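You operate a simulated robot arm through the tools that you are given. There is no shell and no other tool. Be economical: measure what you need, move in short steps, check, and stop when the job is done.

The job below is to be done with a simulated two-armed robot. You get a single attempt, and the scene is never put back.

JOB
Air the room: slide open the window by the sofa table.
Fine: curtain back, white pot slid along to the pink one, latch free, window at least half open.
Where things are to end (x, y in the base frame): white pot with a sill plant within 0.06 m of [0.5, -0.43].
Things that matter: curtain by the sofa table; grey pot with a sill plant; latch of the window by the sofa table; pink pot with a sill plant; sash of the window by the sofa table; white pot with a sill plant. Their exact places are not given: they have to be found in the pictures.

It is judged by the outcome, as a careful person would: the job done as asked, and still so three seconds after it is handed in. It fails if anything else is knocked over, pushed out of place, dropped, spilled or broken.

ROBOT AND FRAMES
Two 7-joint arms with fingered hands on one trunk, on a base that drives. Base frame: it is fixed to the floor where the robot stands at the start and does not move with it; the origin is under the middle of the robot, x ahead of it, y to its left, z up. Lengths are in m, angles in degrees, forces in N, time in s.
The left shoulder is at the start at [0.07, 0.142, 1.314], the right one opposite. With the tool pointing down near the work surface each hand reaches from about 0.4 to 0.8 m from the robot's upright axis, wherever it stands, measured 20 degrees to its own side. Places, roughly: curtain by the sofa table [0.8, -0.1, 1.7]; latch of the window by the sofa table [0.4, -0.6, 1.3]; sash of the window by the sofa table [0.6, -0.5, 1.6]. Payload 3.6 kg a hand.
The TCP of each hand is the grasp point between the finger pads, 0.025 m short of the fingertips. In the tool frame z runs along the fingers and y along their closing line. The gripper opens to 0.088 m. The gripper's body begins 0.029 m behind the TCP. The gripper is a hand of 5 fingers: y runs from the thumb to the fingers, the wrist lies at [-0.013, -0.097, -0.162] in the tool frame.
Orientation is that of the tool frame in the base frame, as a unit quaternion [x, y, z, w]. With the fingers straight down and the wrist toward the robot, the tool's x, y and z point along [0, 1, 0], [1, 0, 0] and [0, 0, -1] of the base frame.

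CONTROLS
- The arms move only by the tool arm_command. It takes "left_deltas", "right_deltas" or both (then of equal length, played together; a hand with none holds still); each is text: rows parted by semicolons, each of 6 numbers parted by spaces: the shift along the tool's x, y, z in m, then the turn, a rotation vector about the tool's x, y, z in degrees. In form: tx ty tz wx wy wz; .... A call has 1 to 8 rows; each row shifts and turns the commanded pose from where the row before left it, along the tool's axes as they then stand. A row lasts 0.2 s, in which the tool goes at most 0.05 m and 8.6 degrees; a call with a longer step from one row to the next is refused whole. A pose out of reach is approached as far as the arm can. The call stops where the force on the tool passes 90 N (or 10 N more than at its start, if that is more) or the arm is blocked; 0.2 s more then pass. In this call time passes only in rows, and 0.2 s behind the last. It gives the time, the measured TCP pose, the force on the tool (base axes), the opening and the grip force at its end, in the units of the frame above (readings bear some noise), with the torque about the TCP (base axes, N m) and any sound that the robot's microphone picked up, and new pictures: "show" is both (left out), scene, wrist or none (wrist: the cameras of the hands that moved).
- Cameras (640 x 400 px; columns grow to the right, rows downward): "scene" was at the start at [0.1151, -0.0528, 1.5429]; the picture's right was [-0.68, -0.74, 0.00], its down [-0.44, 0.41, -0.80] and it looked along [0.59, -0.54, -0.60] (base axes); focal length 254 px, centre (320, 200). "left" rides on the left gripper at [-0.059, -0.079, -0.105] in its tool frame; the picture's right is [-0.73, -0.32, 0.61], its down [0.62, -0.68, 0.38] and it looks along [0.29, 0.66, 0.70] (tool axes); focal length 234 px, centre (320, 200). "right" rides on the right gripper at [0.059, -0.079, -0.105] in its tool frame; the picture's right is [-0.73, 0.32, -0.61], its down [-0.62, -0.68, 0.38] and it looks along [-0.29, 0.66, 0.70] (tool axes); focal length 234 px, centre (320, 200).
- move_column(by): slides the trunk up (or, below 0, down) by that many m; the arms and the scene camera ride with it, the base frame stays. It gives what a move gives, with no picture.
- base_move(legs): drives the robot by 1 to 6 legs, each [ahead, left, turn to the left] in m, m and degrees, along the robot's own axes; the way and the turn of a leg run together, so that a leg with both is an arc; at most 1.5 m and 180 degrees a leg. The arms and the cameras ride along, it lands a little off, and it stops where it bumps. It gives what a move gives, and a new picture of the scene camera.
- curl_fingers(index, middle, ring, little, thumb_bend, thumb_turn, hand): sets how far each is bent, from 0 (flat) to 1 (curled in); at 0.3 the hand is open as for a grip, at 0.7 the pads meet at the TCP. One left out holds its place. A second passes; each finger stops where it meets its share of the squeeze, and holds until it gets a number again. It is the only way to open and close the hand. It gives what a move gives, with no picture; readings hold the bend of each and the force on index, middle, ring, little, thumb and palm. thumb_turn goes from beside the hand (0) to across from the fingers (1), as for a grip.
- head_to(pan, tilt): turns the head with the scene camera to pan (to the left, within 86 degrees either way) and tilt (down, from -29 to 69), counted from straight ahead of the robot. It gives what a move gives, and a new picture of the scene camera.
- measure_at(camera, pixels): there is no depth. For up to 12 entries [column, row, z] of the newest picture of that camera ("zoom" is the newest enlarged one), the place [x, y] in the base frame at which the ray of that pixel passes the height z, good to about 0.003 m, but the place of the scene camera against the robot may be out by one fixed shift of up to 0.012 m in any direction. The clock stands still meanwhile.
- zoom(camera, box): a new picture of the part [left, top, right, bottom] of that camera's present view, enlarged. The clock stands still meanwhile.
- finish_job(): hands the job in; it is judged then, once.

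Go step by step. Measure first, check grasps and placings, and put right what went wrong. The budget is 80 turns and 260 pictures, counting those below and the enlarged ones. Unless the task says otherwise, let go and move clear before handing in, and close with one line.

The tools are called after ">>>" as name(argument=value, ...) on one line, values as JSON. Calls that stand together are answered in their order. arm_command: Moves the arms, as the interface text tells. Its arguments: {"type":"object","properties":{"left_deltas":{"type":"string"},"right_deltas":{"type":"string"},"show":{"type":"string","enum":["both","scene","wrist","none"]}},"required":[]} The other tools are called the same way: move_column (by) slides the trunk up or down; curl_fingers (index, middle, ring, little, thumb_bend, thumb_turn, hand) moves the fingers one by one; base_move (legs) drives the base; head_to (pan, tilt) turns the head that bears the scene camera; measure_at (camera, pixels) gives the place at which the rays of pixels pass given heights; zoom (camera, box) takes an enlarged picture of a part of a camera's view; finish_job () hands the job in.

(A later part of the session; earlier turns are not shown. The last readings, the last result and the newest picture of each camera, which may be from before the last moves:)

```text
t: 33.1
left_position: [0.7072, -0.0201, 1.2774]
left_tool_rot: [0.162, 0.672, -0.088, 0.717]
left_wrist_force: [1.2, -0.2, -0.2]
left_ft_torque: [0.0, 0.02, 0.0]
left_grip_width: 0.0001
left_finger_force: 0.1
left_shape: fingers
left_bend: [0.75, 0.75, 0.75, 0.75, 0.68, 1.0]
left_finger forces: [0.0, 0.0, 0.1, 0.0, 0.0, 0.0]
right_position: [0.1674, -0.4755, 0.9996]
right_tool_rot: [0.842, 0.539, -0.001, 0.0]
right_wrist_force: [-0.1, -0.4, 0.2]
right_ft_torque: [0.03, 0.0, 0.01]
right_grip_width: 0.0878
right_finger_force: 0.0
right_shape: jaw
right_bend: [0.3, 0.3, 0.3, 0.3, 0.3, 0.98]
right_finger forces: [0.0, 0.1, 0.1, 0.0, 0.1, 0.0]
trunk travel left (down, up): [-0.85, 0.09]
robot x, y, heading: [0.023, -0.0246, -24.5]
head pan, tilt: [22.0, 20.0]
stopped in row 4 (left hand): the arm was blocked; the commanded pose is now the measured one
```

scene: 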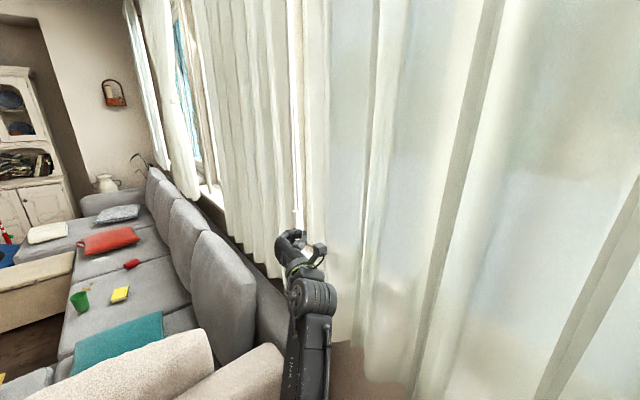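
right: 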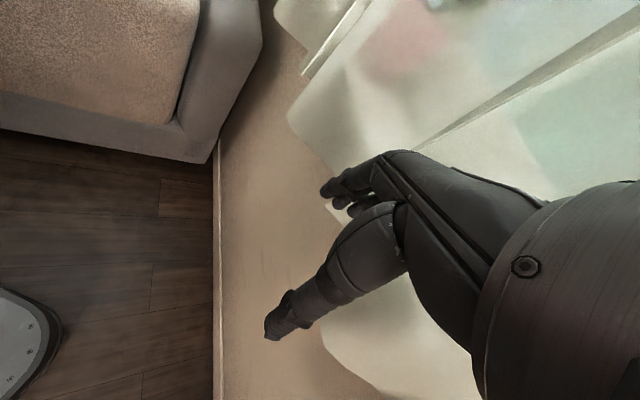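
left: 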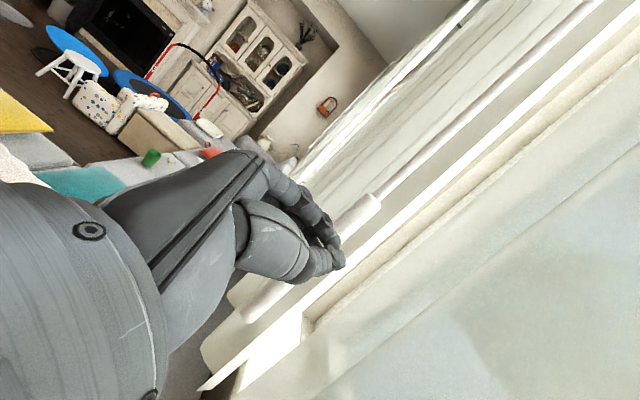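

The wand slipped from the fingertips and the arm blocked at a joint limit, though the curtain did move slightly. I'll open, level the hand and locate the wand again; the next grip will be deeper, and I'll pull with the base.

>>> curl_fingers(hand="left", index=0.3, middle=0.3, ring=0.3, little=0.3, thumb_bend=0.3)

>>> arm_command(left_deltas="0.01 0.02 0.0 0 0 -6.6; 0.015 0.02 0 0 0 0")

>>> zoom(camera="scene", box=[230, 130, 390, 230])

```text
t: 34.1
left_position: [0.7053, -0.0211, 1.2775]
left_tool_rot: [0.163, 0.672, -0.088, 0.717]
left_wrist_force: [-0.3, -0.2, 0.1]
left_ft_torque: [0.02, 0.01, -0.05]
left_grip_width: 0.0846
left_finger_force: 0.0
left_shape: fingers
left_bend: [0.3, 0.3, 0.3, 0.3, 0.3, 0.98]
left_finger forces: [0.0, 0.0, 0.0, 0.0, 0.0, 0.0]
right_position: [0.1675, -0.4737, 0.9988]
right_tool_rot: [0.842, 0.539, 0.001, -0.001]
right_wrist_force: [0.2, 0.5, 0.5]
right_ft_torque: [0.0, -0.01, -0.02]
right_grip_width: 0.0876
right_finger_force: 0.0
right_shape: jaw
right_bend: [0.3, 0.3, 0.3, 0.3, 0.3, 0.98]
right_finger forces: [0.0, 0.0, 0.1, 0.0, 0.0, 0.0]
trunk travel left (down, up): [-0.85, 0.09]
robot x, y, heading: [0.023, -0.0225, -24.7]
head pan, tilt: [22.0, 20.0]
```

```text
t: 34.7
left_position: [0.7226, 0.0269, 1.2565]
left_tool_rot: [0.128, 0.68, -0.113, 0.713]
left_wrist_force: [-0.3, 0.1, 0.5]
left_ft_torque: [-0.02, 0.0, -0.01]
left_grip_width: 0.0846
left_finger_force: 0.1
left_shape: fingers
left_bend: [0.3, 0.3, 0.3, 0.3, 0.3, 0.98]
left_finger forces: [0.0, 0.0, 0.1, 0.0, 0.0, 0.0]
right_position: [0.1686, -0.4739, 1.0008]
right_tool_rot: [0.842, 0.539, 0.0, 0.0]
right_wrist_force: [0.5, -0.4, 0.3]
right_ft_torque: [-0.01, -0.04, -0.03]
right_grip_width: 0.0875
right_finger_force: 0.0
right_shape: jaw
right_bend: [0.3, 0.3, 0.3, 0.3, 0.3, 0.98]
right_finger forces: [0.0, 0.0, 0.1, 0.0, 0.0, 0.0]
trunk travel left (down, up): [-0.85, 0.09]
robot x, y, heading: [0.018, -0.0233, -24.9]
head pan, tilt: [22.0, 20.0]
```

scene: 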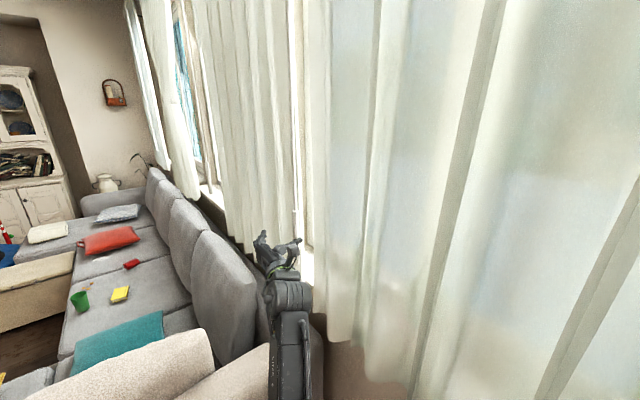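
left: 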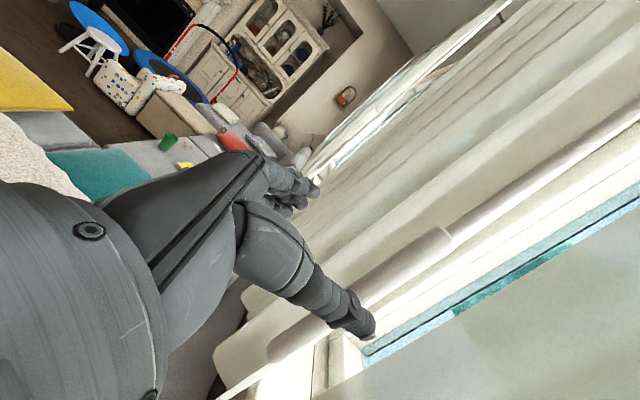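

```text
4.00 times, centred on (310, 180) of scene
```

zoom: 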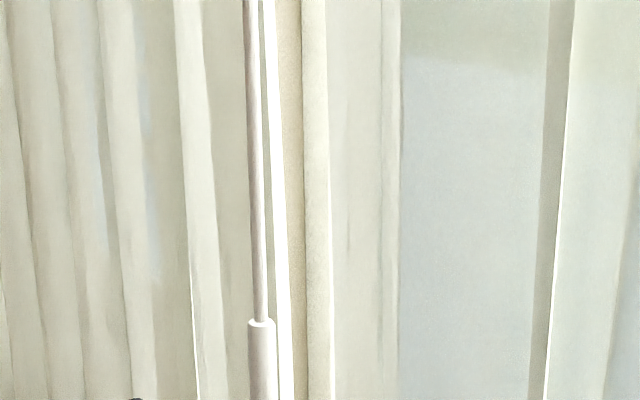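

The wand handle top is now at scene (295,210) and left camera (446,235). I'll measure both.

>>> measure_at(camera="scene", pixels=[[295.3, 210.5, 1.3], [295.3, 210.5, 1.35]])

>>> measure_at(camera="left", pixels=[[446, 235, 1.3], [446, 235, 1.35], [272, 352, 1.15], [272, 352, 1.2]])

```text
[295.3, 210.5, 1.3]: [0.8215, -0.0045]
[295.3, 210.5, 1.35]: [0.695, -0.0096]
```

```text
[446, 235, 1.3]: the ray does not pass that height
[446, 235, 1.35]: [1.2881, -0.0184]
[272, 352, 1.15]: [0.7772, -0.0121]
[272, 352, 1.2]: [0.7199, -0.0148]
```

The wand is at (0.762, -0.013). I'll shift laterally -0.0245, advance 0.068 (so it sits deeper toward the palm), and close fully.

>>> arm_command(left_deltas="0.004 -0.0245 0 0 0 0; 0 0 0.034 0 0 0; 0 0 0.036 0 0 0", show="wrist")

```text
t: 35.5
left_position: [0.7777, -0.0081, 1.2571]
left_tool_rot: [0.124, 0.678, -0.109, 0.716]
left_wrist_force: [-6.4, 8.7, -1.3]
left_ft_torque: [0.07, 0.01, -0.21]
left_grip_width: 0.075
left_finger_force: 4.8
left_shape: fingers
left_bend: [0.3, 0.3, 0.3, 0.3, 0.37, 1.0]
left_finger forces: [0.1, 0.1, 0.1, 0.0, 11.1, 0.0]
right_position: [0.166, -0.4698, 1.0021]
right_tool_rot: [0.841, 0.54, 0.0, 0.002]
right_wrist_force: [-0.2, -0.4, 0.4]
right_ft_torque: [0.0, -0.02, 0.02]
right_grip_width: 0.0876
right_finger_force: 0.0
right_shape: jaw
right_bend: [0.3, 0.3, 0.3, 0.3, 0.3, 0.98]
right_finger forces: [0.0, 0.1, 0.0, 0.0, 0.0, 0.0]
trunk travel left (down, up): [-0.85, 0.09]
robot x, y, heading: [0.0172, -0.0228, -24.5]
head pan, tilt: [22.0, 20.0]
```

left: 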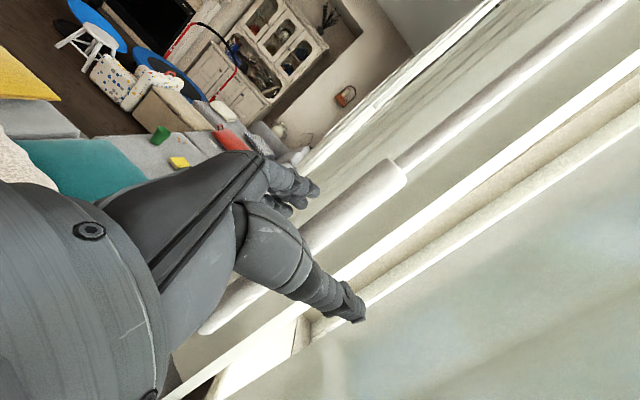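

The handle lies in the hand with the thumb touching. I'll close the fingers firmly.

>>> curl_fingers(hand="left", index=0.95, middle=0.95, ring=0.95, little=0.95, thumb_bend=0.8, thumb_turn=1)

>>> zoom(camera="left", box=[160, 80, 480, 360])

```text
t: 36.5
left_position: [0.785, -0.0265, 1.255]
left_tool_rot: [0.128, 0.679, -0.112, 0.714]
left_wrist_force: [20.1, -27.4, 7.0]
left_ft_torque: [-0.65, -0.29, 0.8]
left_grip_width: 0.0002
left_finger_force: 20.7
left_shape: fingers
left_bend: [0.74, 0.93, 0.92, 0.9, 0.77, 1.0]
left_finger forces: [0.1, 9.9, 14.2, 16.3, 1.1, 0.1]
right_position: [0.1704, -0.4807, 0.9963]
right_tool_rot: [0.842, 0.539, 0.001, -0.004]
right_wrist_force: [-0.4, 1.3, -0.2]
right_ft_torque: [0.03, -0.02, -0.03]
right_grip_width: 0.0874
right_finger_force: 0.1
right_shape: jaw
right_bend: [0.3, 0.3, 0.3, 0.3, 0.3, 0.98]
right_finger forces: [0.0, 0.1, 0.0, 0.1, 0.1, 0.1]
trunk travel left (down, up): [-0.85, 0.09]
robot x, y, heading: [0.0229, -0.024, -24.8]
head pan, tilt: [22.0, 20.0]
```

```text
1.43 times, centred on (320, 220) of left
```

zoom: 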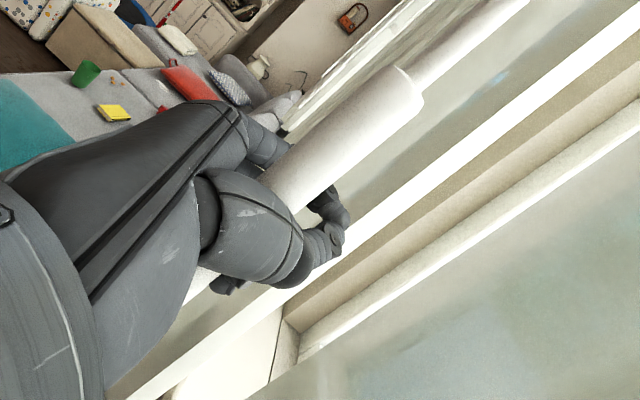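

The fingers wrap the handle now. I'll drag it by driving in small arcs that keep the hand on a line parallel to the wall, starting with two legs.

>>> base_move(legs=[[-0.097, -0.01, -8.5], [-0.08, -0.0154, -8.5]])

```text
t: 38.3
left_position: [0.595, -0.1713, 1.2513]
left_tool_rot: [0.225, 0.656, -0.214, 0.688]
left_wrist_force: [22.7, -30.1, -5.3]
left_ft_torque: [-0.79, -0.62, 0.64]
left_grip_width: 0.0
left_finger_force: 21.1
left_shape: fingers
left_bend: [0.74, 0.92, 0.91, 0.89, 0.77, 1.0]
left_finger forces: [0.0, 11.5, 9.8, 20.5, 0.0, 0.0]
right_position: [-0.1265, -0.4307, 0.9952]
right_tool_rot: [0.912, 0.411, -0.001, -0.005]
right_wrist_force: [-0.3, 0.5, 0.9]
right_ft_torque: [-0.01, -0.01, -0.01]
right_grip_width: 0.0875
right_finger_force: 0.0
right_shape: jaw
right_bend: [0.3, 0.3, 0.3, 0.3, 0.3, 0.98]
right_finger forces: [0.1, 0.1, 0.0, 0.1, 0.1, 0.1]
trunk travel left (down, up): [-0.85, 0.09]
robot x, y, heading: [-0.1426, 0.0567, -41.7]
head pan, tilt: [22.0, 20.0]
```

scene: 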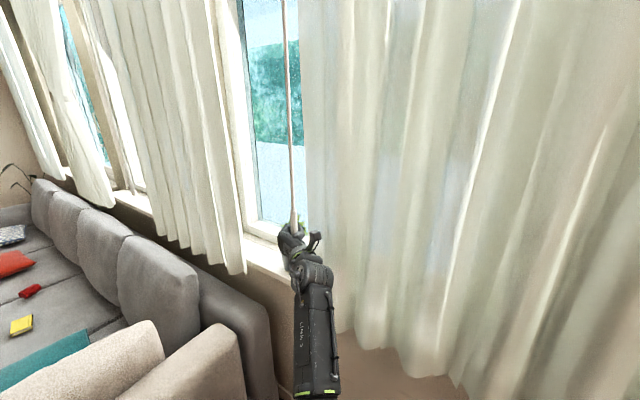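

Excellent: the curtain is opening and the window shows. I'll continue with the remaining legs.

>>> base_move(legs=[[-0.0626, -0.0191, -8.5], [-0.0447, -0.0201, -8.5]])

>>> base_move(legs=[[-0.0271, -0.0185, -8.5], [-0.0097, -0.0143, -8.5]])

```text
t: 39.9
left_position: [0.4027, -0.3114, 1.2524]
left_tool_rot: [0.318, 0.614, -0.312, 0.652]
left_wrist_force: [15.5, -19.4, -1.5]
left_ft_torque: [-0.62, -0.56, 0.01]
left_grip_width: 0.0
left_finger_force: 15.5
left_shape: fingers
left_bend: [0.75, 0.93, 0.93, 0.9, 0.77, 1.0]
left_finger forces: [0.1, 7.0, 3.4, 21.2, 0.0, 0.0]
right_position: [-0.3675, -0.3512, 0.9992]
right_tool_rot: [0.963, 0.271, -0.002, -0.003]
right_wrist_force: [0.6, 0.8, -0.5]
right_ft_torque: [-0.03, 0.01, 0.02]
right_grip_width: 0.0874
right_finger_force: 0.0
right_shape: jaw
right_bend: [0.3, 0.3, 0.3, 0.3, 0.3, 0.98]
right_finger forces: [0.1, 0.1, 0.1, 0.1, 0.0, 0.1]
trunk travel left (down, up): [-0.85, 0.09]
robot x, y, heading: [-0.2389, 0.1084, -58.7]
head pan, tilt: [22.0, 20.0]
```

scene: 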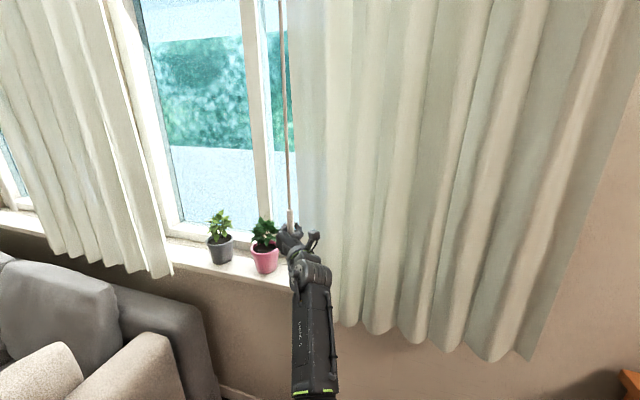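

```text
t: 41.6
left_position: [0.2031, -0.4559, 1.2569]
left_tool_rot: [0.404, 0.56, -0.405, 0.6]
left_wrist_force: [4.2, -4.0, -3.4]
left_ft_torque: [-0.28, -0.24, -0.07]
left_grip_width: 0.0
left_finger_force: 5.1
left_shape: fingers
left_bend: [0.78, 0.94, 0.94, 0.92, 0.79, 1.0]
left_finger forces: [0.1, 0.0, 0.0, 10.9, 0.1, 0.0]
right_position: [-0.543, -0.2701, 0.9997]
right_tool_rot: [0.992, 0.124, -0.001, -0.001]
right_wrist_force: [-0.8, 0.4, 0.3]
right_ft_torque: [0.01, -0.02, 0.01]
right_grip_width: 0.0879
right_finger_force: 0.0
right_shape: jaw
right_bend: [0.3, 0.3, 0.3, 0.3, 0.3, 0.98]
right_finger forces: [0.0, 0.0, 0.0, 0.0, 0.1, 0.0]
trunk travel left (down, up): [-0.85, 0.09]
robot x, y, heading: [-0.2861, 0.1255, -75.8]
head pan, tilt: [22.0, 20.0]
```

scene: 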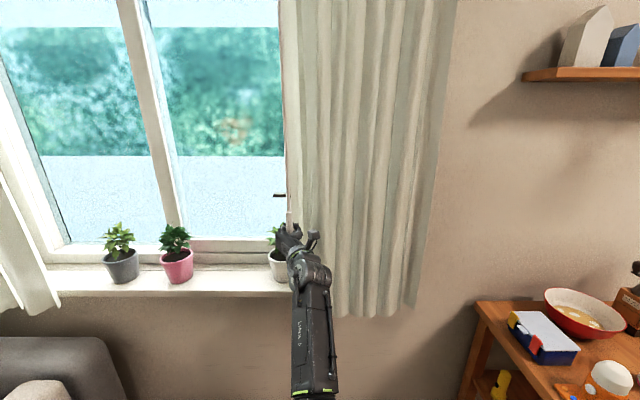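

The curtain is nearly back: the latch shows at (278,195) and the white pot at (277,262). I'll turn the base another 10° to slide the curtain about 0.13 m further.

>>> base_move(legs=[[0, 0, -10]])

```text
t: 42.7
left_position: [0.0953, -0.5331, 1.2571]
left_tool_rot: [0.451, 0.521, -0.456, 0.563]
left_wrist_force: [6.1, -7.2, 0.5]
left_ft_torque: [-0.16, -0.24, -0.14]
left_grip_width: 0.0001
left_finger_force: 4.6
left_shape: fingers
left_bend: [0.8, 0.95, 0.94, 0.92, 0.79, 1.0]
left_finger forces: [0.1, 0.0, 0.1, 9.0, 0.1, 0.1]
right_position: [-0.6073, -0.2205, 0.9993]
right_tool_rot: [0.999, 0.036, -0.001, -0.001]
right_wrist_force: [0.7, -0.4, 0.1]
right_ft_torque: [-0.02, 0.04, 0.0]
right_grip_width: 0.0879
right_finger_force: 0.0
right_shape: jaw
right_bend: [0.3, 0.3, 0.3, 0.3, 0.3, 0.98]
right_finger forces: [0.1, 0.0, 0.0, 0.1, 0.1, 0.0]
trunk travel left (down, up): [-0.85, 0.09]
robot x, y, heading: [-0.2874, 0.1288, -86.0]
head pan, tilt: [22.0, 20.0]
```

scene: 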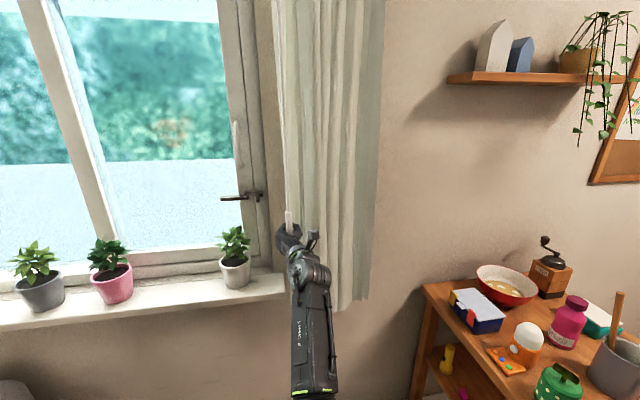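

The curtain is fully back and the whole window shows, with the latch at (242,196) and a white pull handle at (238,145). I'll zoom for detail before letting go.

>>> zoom(camera="scene", box=[160, 90, 320, 300])

>>> curl_fingers(hand="left", index=0.2, middle=0.2, ring=0.2, little=0.2, thumb_bend=0.2)

>>> arm_command(show="both", left_deltas="0 0 -0.02 0 0 0; 0 0 -0.03 0 0 0; 0 0 -0.03 0 0 0; 0 0 -0.03 0 0 0")

```text
1.90 times, centred on (240, 195) of scene
```

zoom: 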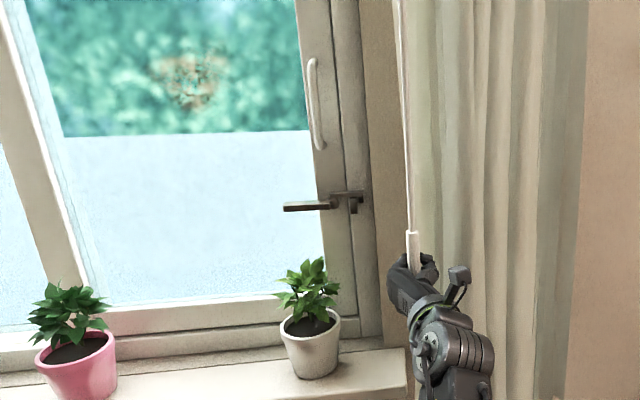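

```text
t: 43.7
left_position: [0.0883, -0.5247, 1.2641]
left_tool_rot: [0.451, 0.518, -0.456, 0.566]
left_wrist_force: [-18.2, 24.9, -8.3]
left_ft_torque: [0.06, 0.4, 0.25]
left_grip_width: 0.0742
left_finger_force: 18.8
left_shape: fingers
left_bend: [0.77, 0.31, 0.3, 0.19, 0.2, 0.97]
left_finger forces: [15.3, 9.9, 9.9, 3.0, 0.1, 0.1]
right_position: [-0.6139, -0.2121, 1.0]
right_tool_rot: [0.999, 0.037, 0.003, 0.003]
right_wrist_force: [0.3, -0.2, 0.5]
right_ft_torque: [-0.01, 0.01, -0.01]
right_grip_width: 0.0878
right_finger_force: 0.0
right_shape: jaw
right_bend: [0.3, 0.3, 0.3, 0.3, 0.3, 0.98]
right_finger forces: [0.0, 0.1, 0.1, 0.0, 0.0, 0.1]
trunk travel left (down, up): [-0.85, 0.09]
robot x, y, heading: [-0.286, 0.1301, -85.9]
head pan, tilt: [22.0, 20.0]
```

```text
t: 44.8
left_position: [0.1108, -0.4171, 1.2972]
left_tool_rot: [0.449, 0.487, -0.418, 0.621]
left_wrist_force: [-0.4, 0.3, -0.6]
left_ft_torque: [-0.03, 0.0, -0.02]
left_grip_width: 0.1031
left_finger_force: 0.2
left_shape: fingers
left_bend: [0.2, 0.2, 0.2, 0.2, 0.2, 0.97]
left_finger forces: [0.0, 0.0, 0.0, 0.0, 0.0, 0.1]
right_position: [-0.6088, -0.2181, 0.9993]
right_tool_rot: [0.999, 0.037, 0.0, 0.001]
right_wrist_force: [0.3, -0.4, -0.2]
right_ft_torque: [-0.01, 0.02, 0.01]
right_grip_width: 0.088
right_finger_force: 0.0
right_shape: jaw
right_bend: [0.3, 0.3, 0.3, 0.3, 0.3, 0.98]
right_finger forces: [0.0, 0.0, 0.1, 0.0, 0.0, 0.1]
trunk travel left (down, up): [-0.85, 0.09]
robot x, y, heading: [-0.2856, 0.1292, -85.9]
head pan, tilt: [22.0, 20.0]
stopped in row 4 (left hand): the arm was blocked; the commanded pose is now the measured one
```

scene: 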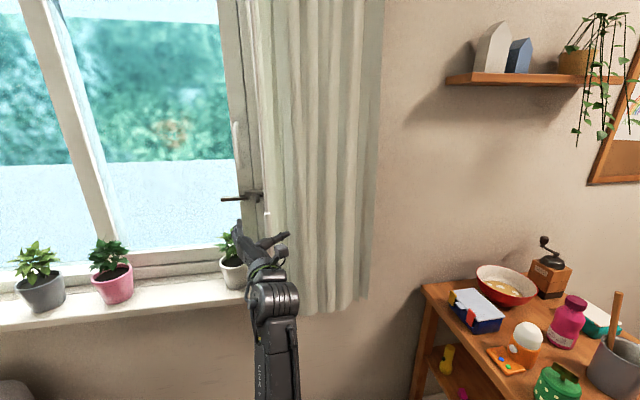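
left: 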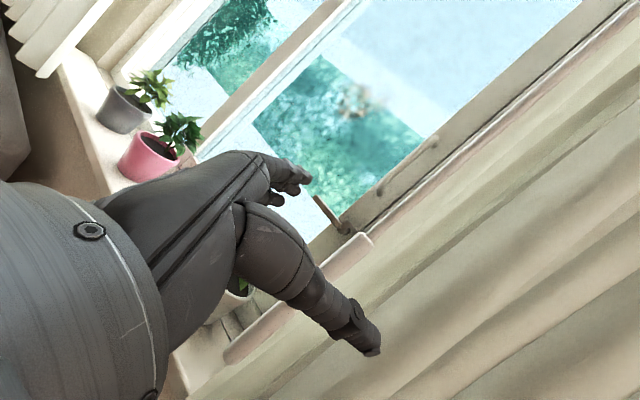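

Released; the wand drifted back slightly, but it is still beyond the sash. I'll triangulate the latch, the handle and the pots from the two cameras.

>>> zoom(camera="scene", box=[180, 100, 340, 200])

>>> measure_at(camera="scene", pixels=[[222, 199, 1.3], [222, 199, 1.2], [258, 194, 1.3], [258, 194, 1.2], [113, 300, 1.0], [113, 300, 1.1], [45, 309, 1.0], [45, 309, 1.1], [235, 287, 1.0], [235, 287, 1.1]])

>>> measure_at(camera="left", pixels=[[316, 197, 1.3], [316, 197, 1.35], [345, 230, 1.3], [345, 230, 1.35], [142, 178, 1.1], [142, 178, 1.15], [113, 127, 1.1], [113, 127, 1.15]])

```text
4.00 times, centred on (260, 150) of scene
```

zoom: 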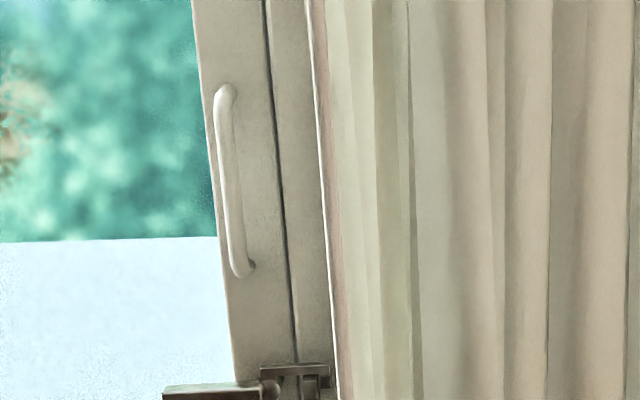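

```text
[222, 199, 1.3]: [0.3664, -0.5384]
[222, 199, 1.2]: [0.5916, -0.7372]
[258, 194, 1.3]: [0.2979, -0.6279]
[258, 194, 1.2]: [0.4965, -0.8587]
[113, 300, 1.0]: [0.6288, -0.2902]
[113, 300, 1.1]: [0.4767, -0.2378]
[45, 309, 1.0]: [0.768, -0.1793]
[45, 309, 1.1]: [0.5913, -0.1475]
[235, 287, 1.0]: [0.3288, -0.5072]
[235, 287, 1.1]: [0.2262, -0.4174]
```

```text
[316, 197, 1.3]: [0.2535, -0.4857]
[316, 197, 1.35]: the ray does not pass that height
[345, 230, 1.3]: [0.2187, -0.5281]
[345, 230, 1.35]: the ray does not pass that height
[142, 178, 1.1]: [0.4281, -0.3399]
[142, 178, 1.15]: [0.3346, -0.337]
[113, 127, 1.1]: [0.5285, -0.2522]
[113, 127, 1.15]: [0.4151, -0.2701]
```

Triangulation gives sill z≈1.0, white pot at about (s 0.04, n 0.64), and latch lever tip near (0.43, -0.59, 1.275) with its pivot to the right. I'll drive to a stance facing the window, with head on the work.

>>> base_move(legs=[[0, 0, 32.3], [0.19, -0.047, 0]])

>>> head_to(pan=15, tilt=30)

```text
t: 47.9
left_position: [0.4109, -0.2992, 1.2978]
left_tool_rot: [0.296, 0.592, -0.231, 0.713]
left_wrist_force: [-0.1, -0.2, 0.2]
left_ft_torque: [-0.01, 0.0, -0.01]
left_grip_width: 0.1033
left_finger_force: 0.0
left_shape: fingers
left_bend: [0.2, 0.2, 0.2, 0.2, 0.2, 0.97]
left_finger forces: [0.0, 0.0, 0.0, 0.0, 0.1, 0.0]
right_position: [-0.305, -0.5132, 1.0003]
right_tool_rot: [0.95, 0.311, -0.001, 0.001]
right_wrist_force: [0.0, -0.3, -0.2]
right_ft_torque: [0.01, -0.01, 0.0]
right_grip_width: 0.088
right_finger_force: 0.0
right_shape: jaw
right_bend: [0.3, 0.3, 0.3, 0.3, 0.3, 0.98]
right_finger forces: [0.1, 0.0, 0.1, 0.1, 0.0, 0.0]
trunk travel left (down, up): [-0.85, 0.09]
robot x, y, heading: [-0.2123, -0.0533, -53.6]
head pan, tilt: [22.0, 20.0]
```

scene: 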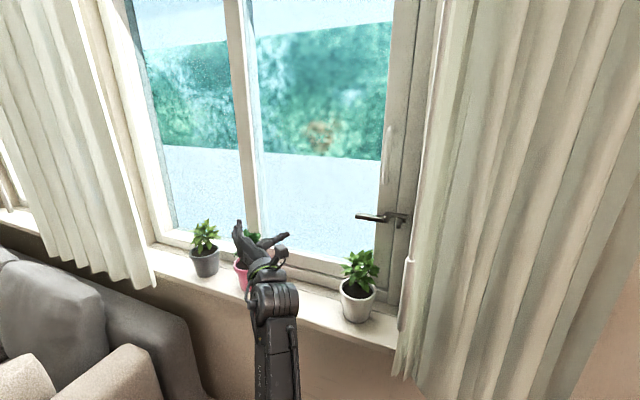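

```text
t: 48.6
left_position: [0.4128, -0.3022, 1.2982]
left_tool_rot: [0.297, 0.592, -0.23, 0.713]
left_wrist_force: [-0.2, 0.1, -0.2]
left_ft_torque: [-0.01, -0.01, -0.01]
left_grip_width: 0.1033
left_finger_force: 0.0
left_shape: fingers
left_bend: [0.2, 0.2, 0.2, 0.2, 0.2, 0.97]
left_finger forces: [0.0, 0.0, 0.0, 0.1, 0.1, 0.0]
right_position: [-0.3052, -0.5144, 0.9999]
right_tool_rot: [0.95, 0.311, 0.0, -0.002]
right_wrist_force: [0.7, -0.4, -0.6]
right_ft_torque: [0.01, 0.01, 0.0]
right_grip_width: 0.0876
right_finger_force: 0.1
right_shape: jaw
right_bend: [0.3, 0.3, 0.3, 0.3, 0.3, 0.98]
right_finger forces: [0.0, 0.0, 0.0, 0.0, 0.0, 0.1]
trunk travel left (down, up): [-0.85, 0.09]
robot x, y, heading: [-0.2153, -0.0473, -53.9]
head pan, tilt: [15.0, 30.0]
```

scene: 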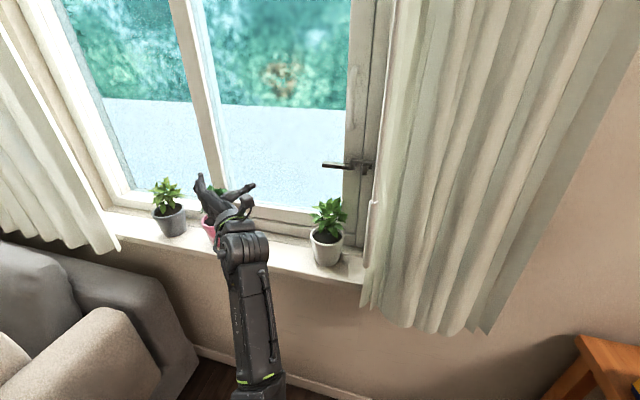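

I'll get a closer look at the latch and the white pot, and measure the pot bases again from this viewpoint.

>>> zoom(camera="scene", box=[290, 130, 400, 200])

>>> zoom(camera="scene", box=[130, 160, 390, 290])

>>> measure_at(camera="scene", pixels=[[327, 264, 1.0], [327, 264, 0.95], [327, 264, 1.05], [323, 165, 1.28], [362, 167, 1.28], [171, 235, 1.0]])

```text
5.71 times, centred on (345, 165) of scene
```

zoom: 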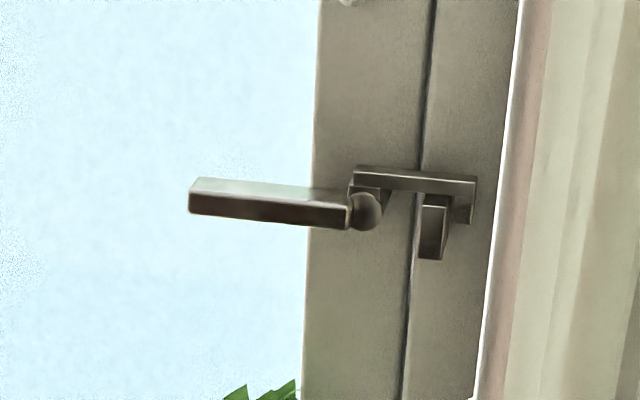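

```text
2.46 times, centred on (260, 225) of scene
```

zoom: 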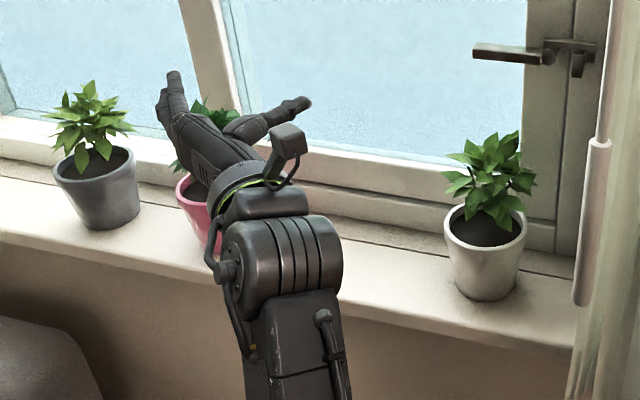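

```text
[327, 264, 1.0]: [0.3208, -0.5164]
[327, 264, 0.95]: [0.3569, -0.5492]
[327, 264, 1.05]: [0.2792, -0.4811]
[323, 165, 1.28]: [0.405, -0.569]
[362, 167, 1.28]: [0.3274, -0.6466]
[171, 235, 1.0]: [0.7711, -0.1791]
```

The latch is a lever on the sash with a hook over a keeper, so pushing the lever's left tip down frees it. The wand is in my way, so I'll locate it in order to nudge it further right.

>>> measure_at(camera="scene", pixels=[[366, 267, 1.165], [373, 200.6, 1.32], [385, 300, 1.1]])

>>> zoom(camera="scene", box=[340, 0, 500, 100])

```text
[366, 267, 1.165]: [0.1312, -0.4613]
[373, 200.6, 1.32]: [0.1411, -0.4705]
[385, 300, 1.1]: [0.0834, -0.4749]
```

```text
4.00 times, centred on (420, 50) of scene
```

zoom: 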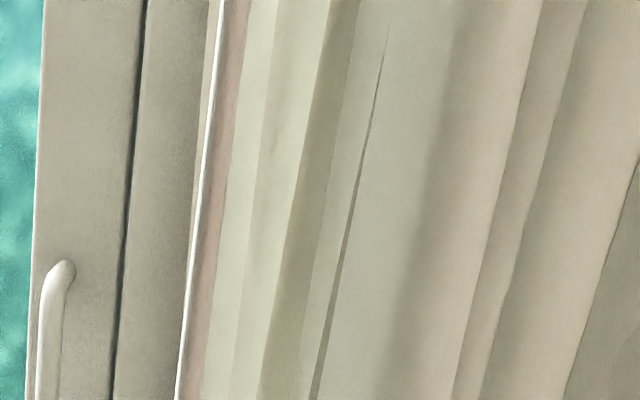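

The wand is at (0.135, -0.466), s≈0.17. I'll back off, put the closed hand just left of the wand, and push it further right with a base turn.

>>> base_move(legs=[[-0.19, 0.047, 0], [0, 0, -23]])

>>> curl_fingers(hand="left", index=0.6, middle=0.6, ring=0.6, little=0.6, thumb_bend=0.6)

>>> arm_command(left_deltas="0.01 0 0.03 0 0 0; 0.01 0 0.035 0 0 0; 0.01 0 0.035 0 0 0; 0.01 0 0.035 0 0 0")

```text
t: 51.4
left_position: [0.1961, -0.3438, 1.2965]
left_tool_rot: [0.407, 0.522, -0.366, 0.654]
left_wrist_force: [-0.1, -0.5, -0.2]
left_ft_torque: [-0.01, -0.02, 0.0]
left_grip_width: 0.1036
left_finger_force: 0.0
left_shape: fingers
left_bend: [0.2, 0.2, 0.2, 0.2, 0.2, 0.97]
left_finger forces: [0.0, 0.0, 0.0, 0.0, 0.0, 0.0]
right_position: [-0.5492, -0.2653, 1.0008]
right_tool_rot: [0.993, 0.119, 0.0, 0.001]
right_wrist_force: [-0.1, -0.3, -0.2]
right_ft_torque: [0.0, -0.01, 0.01]
right_grip_width: 0.0879
right_finger_force: 0.0
right_shape: jaw
right_bend: [0.3, 0.3, 0.3, 0.3, 0.3, 0.98]
right_finger forces: [0.0, 0.1, 0.0, 0.0, 0.1, 0.0]
trunk travel left (down, up): [-0.85, 0.09]
robot x, y, heading: [-0.2862, 0.1274, -76.0]
head pan, tilt: [15.0, 30.0]
```

scene: 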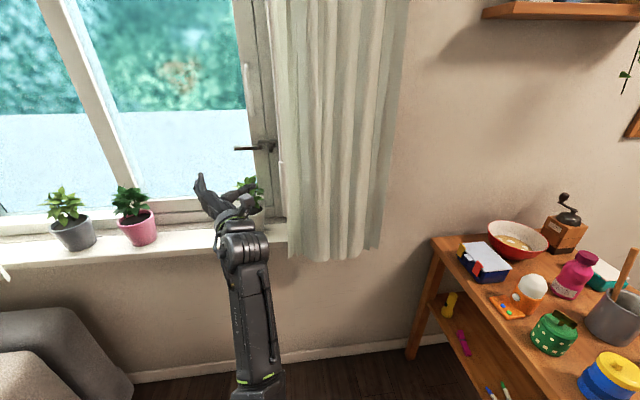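

```text
t: 52.4
left_position: [0.1958, -0.3435, 1.2975]
left_tool_rot: [0.408, 0.523, -0.364, 0.654]
left_wrist_force: [0.4, -0.2, 0.4]
left_ft_torque: [-0.04, -0.02, 0.01]
left_grip_width: 0.0201
left_finger_force: 0.0
left_shape: fingers
left_bend: [0.6, 0.6, 0.6, 0.6, 0.6, 1.0]
left_finger forces: [0.1, 0.1, 0.1, 0.0, 0.0, 0.0]
right_position: [-0.5479, -0.2661, 0.9999]
right_tool_rot: [0.993, 0.118, 0.0, 0.0]
right_wrist_force: [-0.2, 0.4, -0.5]
right_ft_torque: [-0.01, 0.02, 0.0]
right_grip_width: 0.0877
right_finger_force: 0.0
right_shape: jaw
right_bend: [0.3, 0.3, 0.3, 0.3, 0.3, 0.98]
right_finger forces: [0.1, 0.0, 0.0, 0.1, 0.1, 0.1]
trunk travel left (down, up): [-0.85, 0.09]
robot x, y, heading: [-0.2898, 0.1312, -76.2]
head pan, tilt: [15.0, 30.0]
```

```text
t: 53.4
left_position: [0.2566, -0.4719, 1.2726]
left_tool_rot: [0.407, 0.523, -0.366, 0.653]
left_wrist_force: [-0.2, -0.1, 0.4]
left_ft_torque: [-0.03, -0.02, -0.01]
left_grip_width: 0.0199
left_finger_force: 0.1
left_shape: fingers
left_bend: [0.6, 0.6, 0.6, 0.6, 0.6, 1.0]
left_finger forces: [0.1, 0.0, 0.0, 0.0, 0.0, 0.1]
right_position: [-0.5479, -0.2658, 0.9993]
right_tool_rot: [0.993, 0.119, -0.001, 0.0]
right_wrist_force: [0.0, -0.5, -0.5]
right_ft_torque: [0.01, 0.01, -0.02]
right_grip_width: 0.0873
right_finger_force: 0.1
right_shape: jaw
right_bend: [0.3, 0.3, 0.3, 0.3, 0.3, 0.98]
right_finger forces: [0.1, 0.0, 0.0, 0.0, 0.0, 0.0]
trunk travel left (down, up): [-0.85, 0.09]
robot x, y, heading: [-0.2895, 0.1288, -76.5]
head pan, tilt: [15.0, 30.0]
```

scene: 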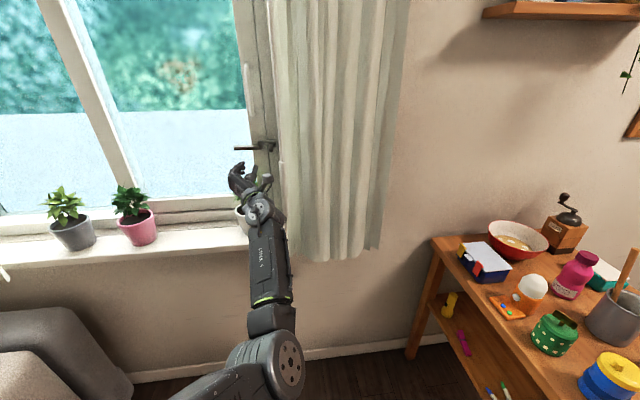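
left: 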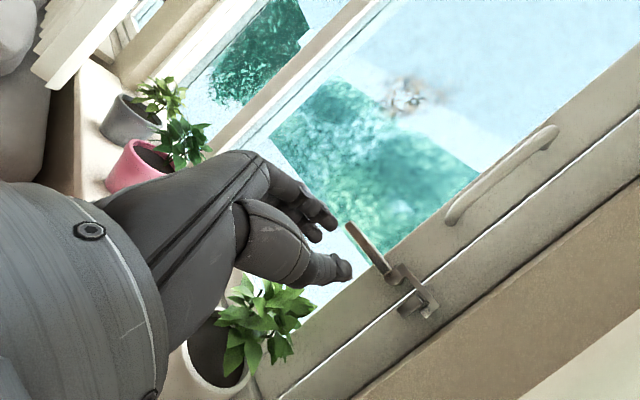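

The hand is left of the curtain edge at n≈0.53, clear of the latch. I'll turn the base right to push the wand and curtain along.

>>> base_move(legs=[[0, 0, -8], [0, 0, -10]])

```text
t: 54.8
left_position: [0.1516, -0.5495, 1.2735]
left_tool_rot: [0.446, 0.491, -0.418, 0.622]
left_wrist_force: [7.6, 11.0, 0.8]
left_ft_torque: [-0.02, -0.03, -0.14]
left_grip_width: 0.0088
left_finger_force: 6.1
left_shape: fingers
left_bend: [0.6, 0.6, 0.6, 0.6, 0.68, 1.0]
left_finger forces: [0.0, 0.1, 0.1, 0.0, 12.3, 0.1]
right_position: [-0.6144, -0.2079, 1.0018]
right_tool_rot: [1.0, 0.026, -0.002, 0.001]
right_wrist_force: [0.4, 0.1, -0.5]
right_ft_torque: [0.01, -0.01, 0.02]
right_grip_width: 0.0876
right_finger_force: 0.2
right_shape: jaw
right_bend: [0.3, 0.3, 0.3, 0.3, 0.3, 0.98]
right_finger forces: [0.1, 0.1, 0.0, 0.1, 0.0, 0.0]
trunk travel left (down, up): [-0.85, 0.09]
robot x, y, heading: [-0.2854, 0.1262, -86.8]
head pan, tilt: [15.0, 30.0]
stopped in leg 2: the robot was blocked; the commanded pose is now the measured one
```

scene: 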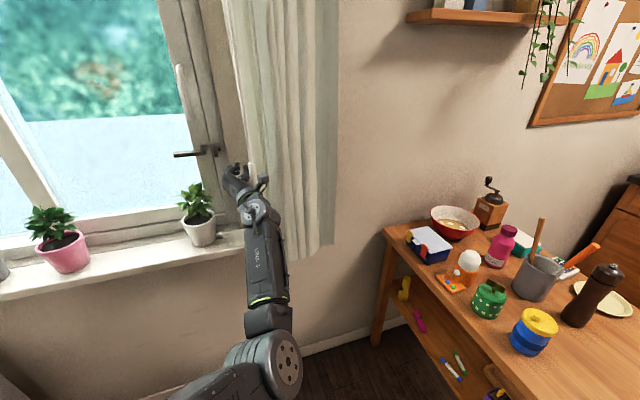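

The curtain has reached its end: a strip of wall now shows between the jamb and its edge. I'll turn back to face the window and move in.

>>> base_move(legs=[[0, 0, 33], [0.15, -0.045, 0]])

>>> arm_command(left_deltas="0 0 -0.01 3.4 4.77 -2.87; 0 0 0 3.4 4.77 -2.87; 0 0 0 3.4 4.77 -2.87", show="none")

>>> head_to(pan=12, tilt=32)

```text
t: 57.8
left_position: [0.4904, -0.357, 1.274]
left_tool_rot: [0.292, 0.595, -0.228, 0.714]
left_wrist_force: [-0.1, 0.2, 0.5]
left_ft_torque: [0.0, 0.0, -0.02]
left_grip_width: 0.0195
left_finger_force: 0.1
left_shape: fingers
left_bend: [0.6, 0.6, 0.6, 0.6, 0.6, 1.0]
left_finger forces: [0.0, 0.1, 0.0, 0.0, 0.0, 0.0]
right_position: [-0.3375, -0.4773, 1.0004]
right_tool_rot: [0.952, 0.305, 0.0, 0.002]
right_wrist_force: [1.1, -0.3, 0.3]
right_ft_torque: [0.03, 0.02, -0.03]
right_grip_width: 0.0875
right_finger_force: 0.1
right_shape: jaw
right_bend: [0.3, 0.3, 0.3, 0.3, 0.3, 0.98]
right_finger forces: [0.0, 0.0, 0.0, 0.0, 0.1, 0.1]
trunk travel left (down, up): [-0.85, 0.09]
robot x, y, heading: [-0.242, -0.017, -54.6]
head pan, tilt: [15.0, 30.0]
```

scene: 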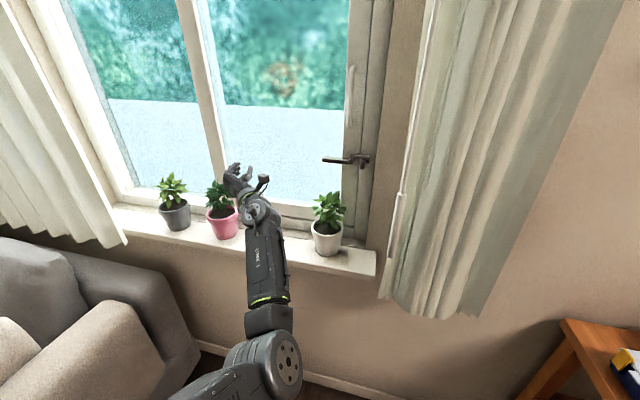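

```text
t: 58.6
left_position: [0.4846, -0.3528, 1.2707]
left_tool_rot: [0.336, 0.677, -0.294, 0.586]
left_wrist_force: [-0.5, 0.3, -0.2]
left_ft_torque: [0.05, -0.06, 0.02]
left_grip_width: 0.0195
left_finger_force: 0.0
left_shape: fingers
left_bend: [0.6, 0.6, 0.6, 0.6, 0.6, 1.0]
left_finger forces: [0.1, 0.0, 0.0, 0.0, 0.0, 0.0]
right_position: [-0.3365, -0.4785, 0.9989]
right_tool_rot: [0.952, 0.305, -0.001, 0.0]
right_wrist_force: [-1.1, 0.4, 0.3]
right_ft_torque: [0.04, -0.03, 0.01]
right_grip_width: 0.0876
right_finger_force: 0.0
right_shape: jaw
right_bend: [0.3, 0.3, 0.3, 0.3, 0.3, 0.98]
right_finger forces: [0.0, 0.0, 0.0, 0.1, 0.0, 0.0]
trunk travel left (down, up): [-0.85, 0.09]
robot x, y, heading: [-0.238, -0.0172, -54.6]
head pan, tilt: [15.0, 30.0]
```

```text
t: 59.2
left_position: [0.4842, -0.3532, 1.2713]
left_tool_rot: [0.335, 0.677, -0.294, 0.586]
left_wrist_force: [0.3, -1.0, -0.4]
left_ft_torque: [-0.03, 0.04, 0.01]
left_grip_width: 0.0194
left_finger_force: 0.1
left_shape: fingers
left_bend: [0.6, 0.6, 0.6, 0.6, 0.6, 1.0]
left_finger forces: [0.0, 0.0, 0.0, 0.1, 0.0, 0.0]
right_position: [-0.3355, -0.4783, 0.9994]
right_tool_rot: [0.952, 0.305, 0.0, 0.0]
right_wrist_force: [-0.5, -0.1, 0.6]
right_ft_torque: [0.01, -0.01, 0.0]
right_grip_width: 0.0876
right_finger_force: 0.0
right_shape: jaw
right_bend: [0.3, 0.3, 0.3, 0.3, 0.3, 0.98]
right_finger forces: [0.0, 0.0, 0.0, 0.0, 0.0, 0.0]
trunk travel left (down, up): [-0.85, 0.09]
robot x, y, heading: [-0.2379, -0.0186, -54.5]
head pan, tilt: [12.0, 32.0]
```

scene: 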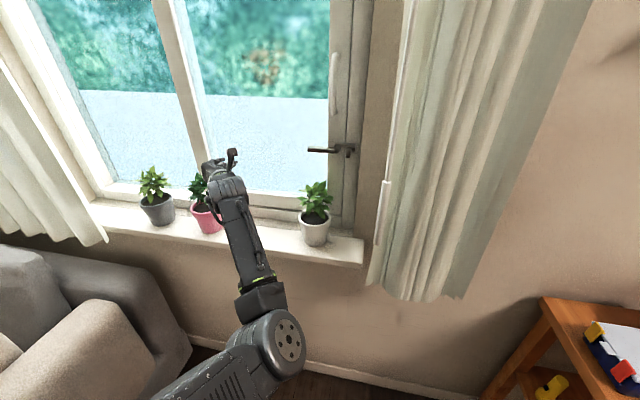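

The curtain is well back and the hand is aligned. I'll re-measure the pots precisely here.

>>> zoom(camera="scene", box=[190, 140, 370, 260])

>>> measure_at(camera="scene", pixels=[[314, 246, 1.0], [208, 234, 1.0], [161, 226, 1.0], [314, 246, 1.02], [364, 267, 1.0], [364, 250, 1.0]])

```text
3.33 times, centred on (280, 200) of scene
```

zoom: 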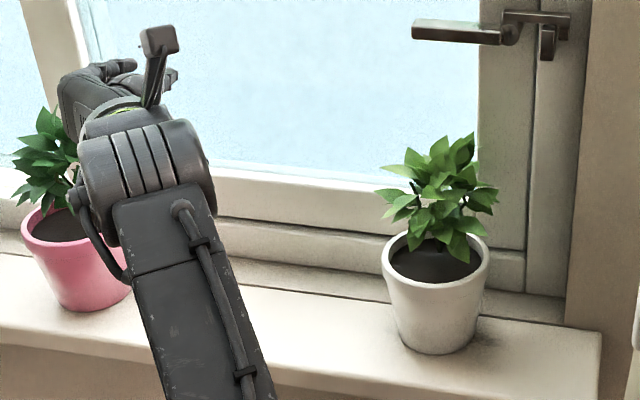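

```text
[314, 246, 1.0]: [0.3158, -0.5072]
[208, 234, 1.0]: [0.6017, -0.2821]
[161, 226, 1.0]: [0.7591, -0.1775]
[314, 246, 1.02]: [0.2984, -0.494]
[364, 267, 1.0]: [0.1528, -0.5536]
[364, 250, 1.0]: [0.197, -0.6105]
```

White pot centre is about (0.335, -0.534), pink at s≈-0.32, sill edge n≈0.535. I'll open the hand wide, retreat, and move right in front of the white pot while still high.

>>> curl_fingers(hand="left", index=0.05, middle=0.05, ring=0.05, little=0.05, thumb_bend=0.05)

>>> arm_command(left_deltas="0 -0.028 -0.035 0 0 0; 0 -0.028 -0.035 0 0 0; 0 -0.028 -0.012 0 0 0; 0 -0.028 0 0 0 0; 0 -0.028 0 0 0 0; 0 -0.028 0 0 0 0; 0 -0.028 0 0 0 0; 0 -0.028 0 0 0 0")

```text
t: 60.2
left_position: [0.4853, -0.3517, 1.272]
left_tool_rot: [0.336, 0.676, -0.293, 0.586]
left_wrist_force: [-0.1, 0.2, 0.7]
left_ft_torque: [-0.03, 0.02, 0.0]
left_grip_width: 0.1265
left_finger_force: 0.0
left_shape: fingers
left_bend: [0.05, 0.05, 0.05, 0.05, 0.05, 0.96]
left_finger forces: [0.0, 0.1, 0.1, 0.1, 0.0, 0.0]
right_position: [-0.3365, -0.4798, 0.9995]
right_tool_rot: [0.952, 0.305, -0.001, 0.0]
right_wrist_force: [0.1, -0.6, 0.5]
right_ft_torque: [-0.02, 0.0, 0.0]
right_grip_width: 0.0875
right_finger_force: 0.1
right_shape: jaw
right_bend: [0.3, 0.3, 0.3, 0.3, 0.3, 0.98]
right_finger forces: [0.0, 0.0, 0.0, 0.1, 0.1, 0.0]
trunk travel left (down, up): [-0.85, 0.09]
robot x, y, heading: [-0.2364, -0.0212, -54.3]
head pan, tilt: [12.0, 32.0]
```

```text
t: 62.2
left_position: [0.2912, -0.3977, 1.2953]
left_tool_rot: [0.333, 0.665, -0.245, 0.622]
left_wrist_force: [0.6, -0.5, -0.2]
left_ft_torque: [-0.01, -0.02, 0.01]
left_grip_width: 0.1262
left_finger_force: 0.1
left_shape: fingers
left_bend: [0.05, 0.05, 0.05, 0.05, 0.05, 0.96]
left_finger forces: [0.0, 0.1, 0.0, 0.0, 0.1, 0.1]
right_position: [-0.3373, -0.4799, 1.0006]
right_tool_rot: [0.952, 0.305, -0.001, 0.0]
right_wrist_force: [-0.2, -0.3, -0.5]
right_ft_torque: [-0.01, 0.01, 0.02]
right_grip_width: 0.0876
right_finger_force: 0.0
right_shape: jaw
right_bend: [0.3, 0.3, 0.3, 0.3, 0.3, 0.98]
right_finger forces: [0.0, 0.0, 0.0, 0.0, 0.0, 0.0]
trunk travel left (down, up): [-0.85, 0.09]
robot x, y, heading: [-0.2367, -0.017, -54.7]
head pan, tilt: [12.0, 32.0]
stopped in row 8 (left hand): the arm was blocked; the commanded pose is now the measured one
```

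scene: 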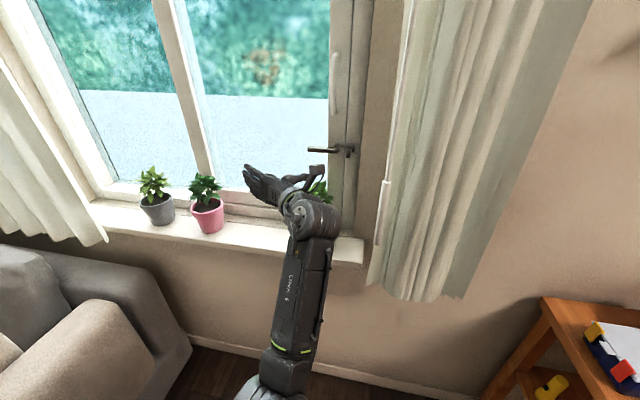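
left: 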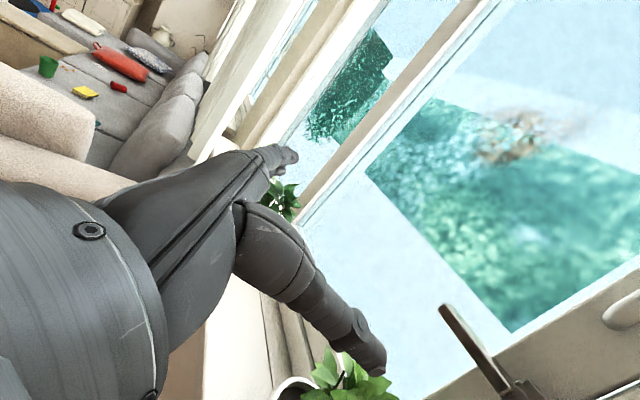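

The arm hit its too-close limit. I'll back the base a bit to the right, re-level the hand, and lower it in front of the white pot.

>>> base_move(legs=[[-0.08, -0.05, 0]])

>>> arm_command(left_deltas="0 0 0.02 5.5 1.66 -4.4; 0.04 0 0 0 0 0; 0.04 0 0 0 0 0; 0.04 0 0 0 0 0; 0.04 0 0 0 0 0; 0.04 0 0 0 0 0; 0 0 0.04 0 0 0; 0 0 0.03 0 0 0")

```text
t: 63.3
left_position: [0.2053, -0.3624, 1.2941]
left_tool_rot: [0.334, 0.666, -0.245, 0.62]
left_wrist_force: [0.7, -0.6, 0.0]
left_ft_torque: [0.03, 0.05, 0.0]
left_grip_width: 0.1266
left_finger_force: 0.0
left_shape: fingers
left_bend: [0.05, 0.05, 0.05, 0.05, 0.05, 0.96]
left_finger forces: [0.1, 0.0, 0.1, 0.1, 0.1, 0.1]
right_position: [-0.4224, -0.4441, 0.9996]
right_tool_rot: [0.953, 0.304, -0.001, -0.001]
right_wrist_force: [0.0, -0.6, 0.7]
right_ft_torque: [0.01, 0.02, -0.02]
right_grip_width: 0.0877
right_finger_force: 0.0
right_shape: jaw
right_bend: [0.3, 0.3, 0.3, 0.3, 0.3, 0.98]
right_finger forces: [0.1, 0.0, 0.0, 0.0, 0.0, 0.0]
trunk travel left (down, up): [-0.85, 0.09]
robot x, y, heading: [-0.3259, 0.0189, -54.5]
head pan, tilt: [12.0, 32.0]
```

scene: 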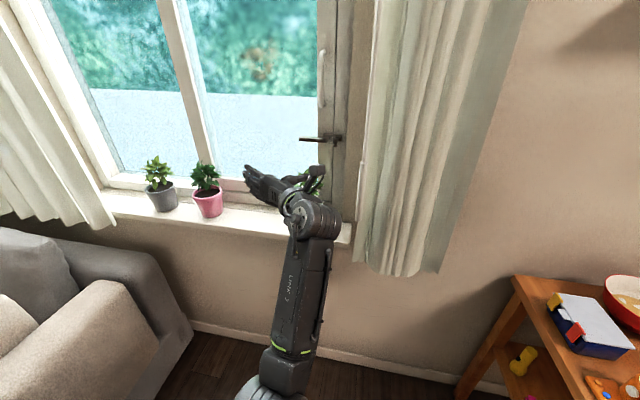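

```text
t: 64.4
left_position: [0.2546, -0.3476, 1.2698]
left_tool_rot: [0.325, 0.612, -0.266, 0.67]
left_wrist_force: [0.3, 0.5, 0.1]
left_ft_torque: [-0.01, -0.02, 0.0]
left_grip_width: 0.1264
left_finger_force: 0.0
left_shape: fingers
left_bend: [0.05, 0.05, 0.05, 0.05, 0.05, 0.96]
left_finger forces: [0.0, 0.0, 0.0, 0.1, 0.0, 0.0]
right_position: [-0.4239, -0.4434, 0.9995]
right_tool_rot: [0.953, 0.304, -0.001, -0.001]
right_wrist_force: [0.3, 0.2, -0.2]
right_ft_torque: [-0.02, 0.01, -0.01]
right_grip_width: 0.0876
right_finger_force: 0.1
right_shape: jaw
right_bend: [0.3, 0.3, 0.3, 0.3, 0.3, 0.98]
right_finger forces: [0.1, 0.0, 0.0, 0.1, 0.1, 0.0]
trunk travel left (down, up): [-0.85, 0.09]
robot x, y, heading: [-0.3267, 0.0219, -54.6]
head pan, tilt: [12.0, 32.0]
stopped in row 5 (left hand): the arm was blocked; the commanded pose is now the measured one
```

scene: 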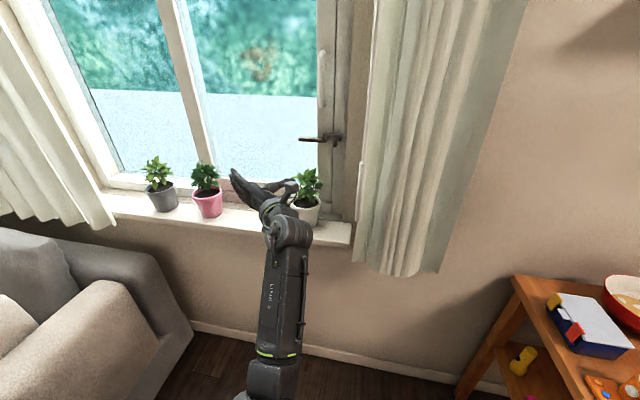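
left: 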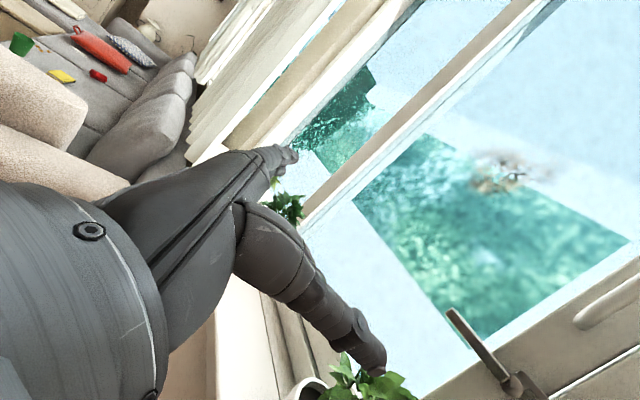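

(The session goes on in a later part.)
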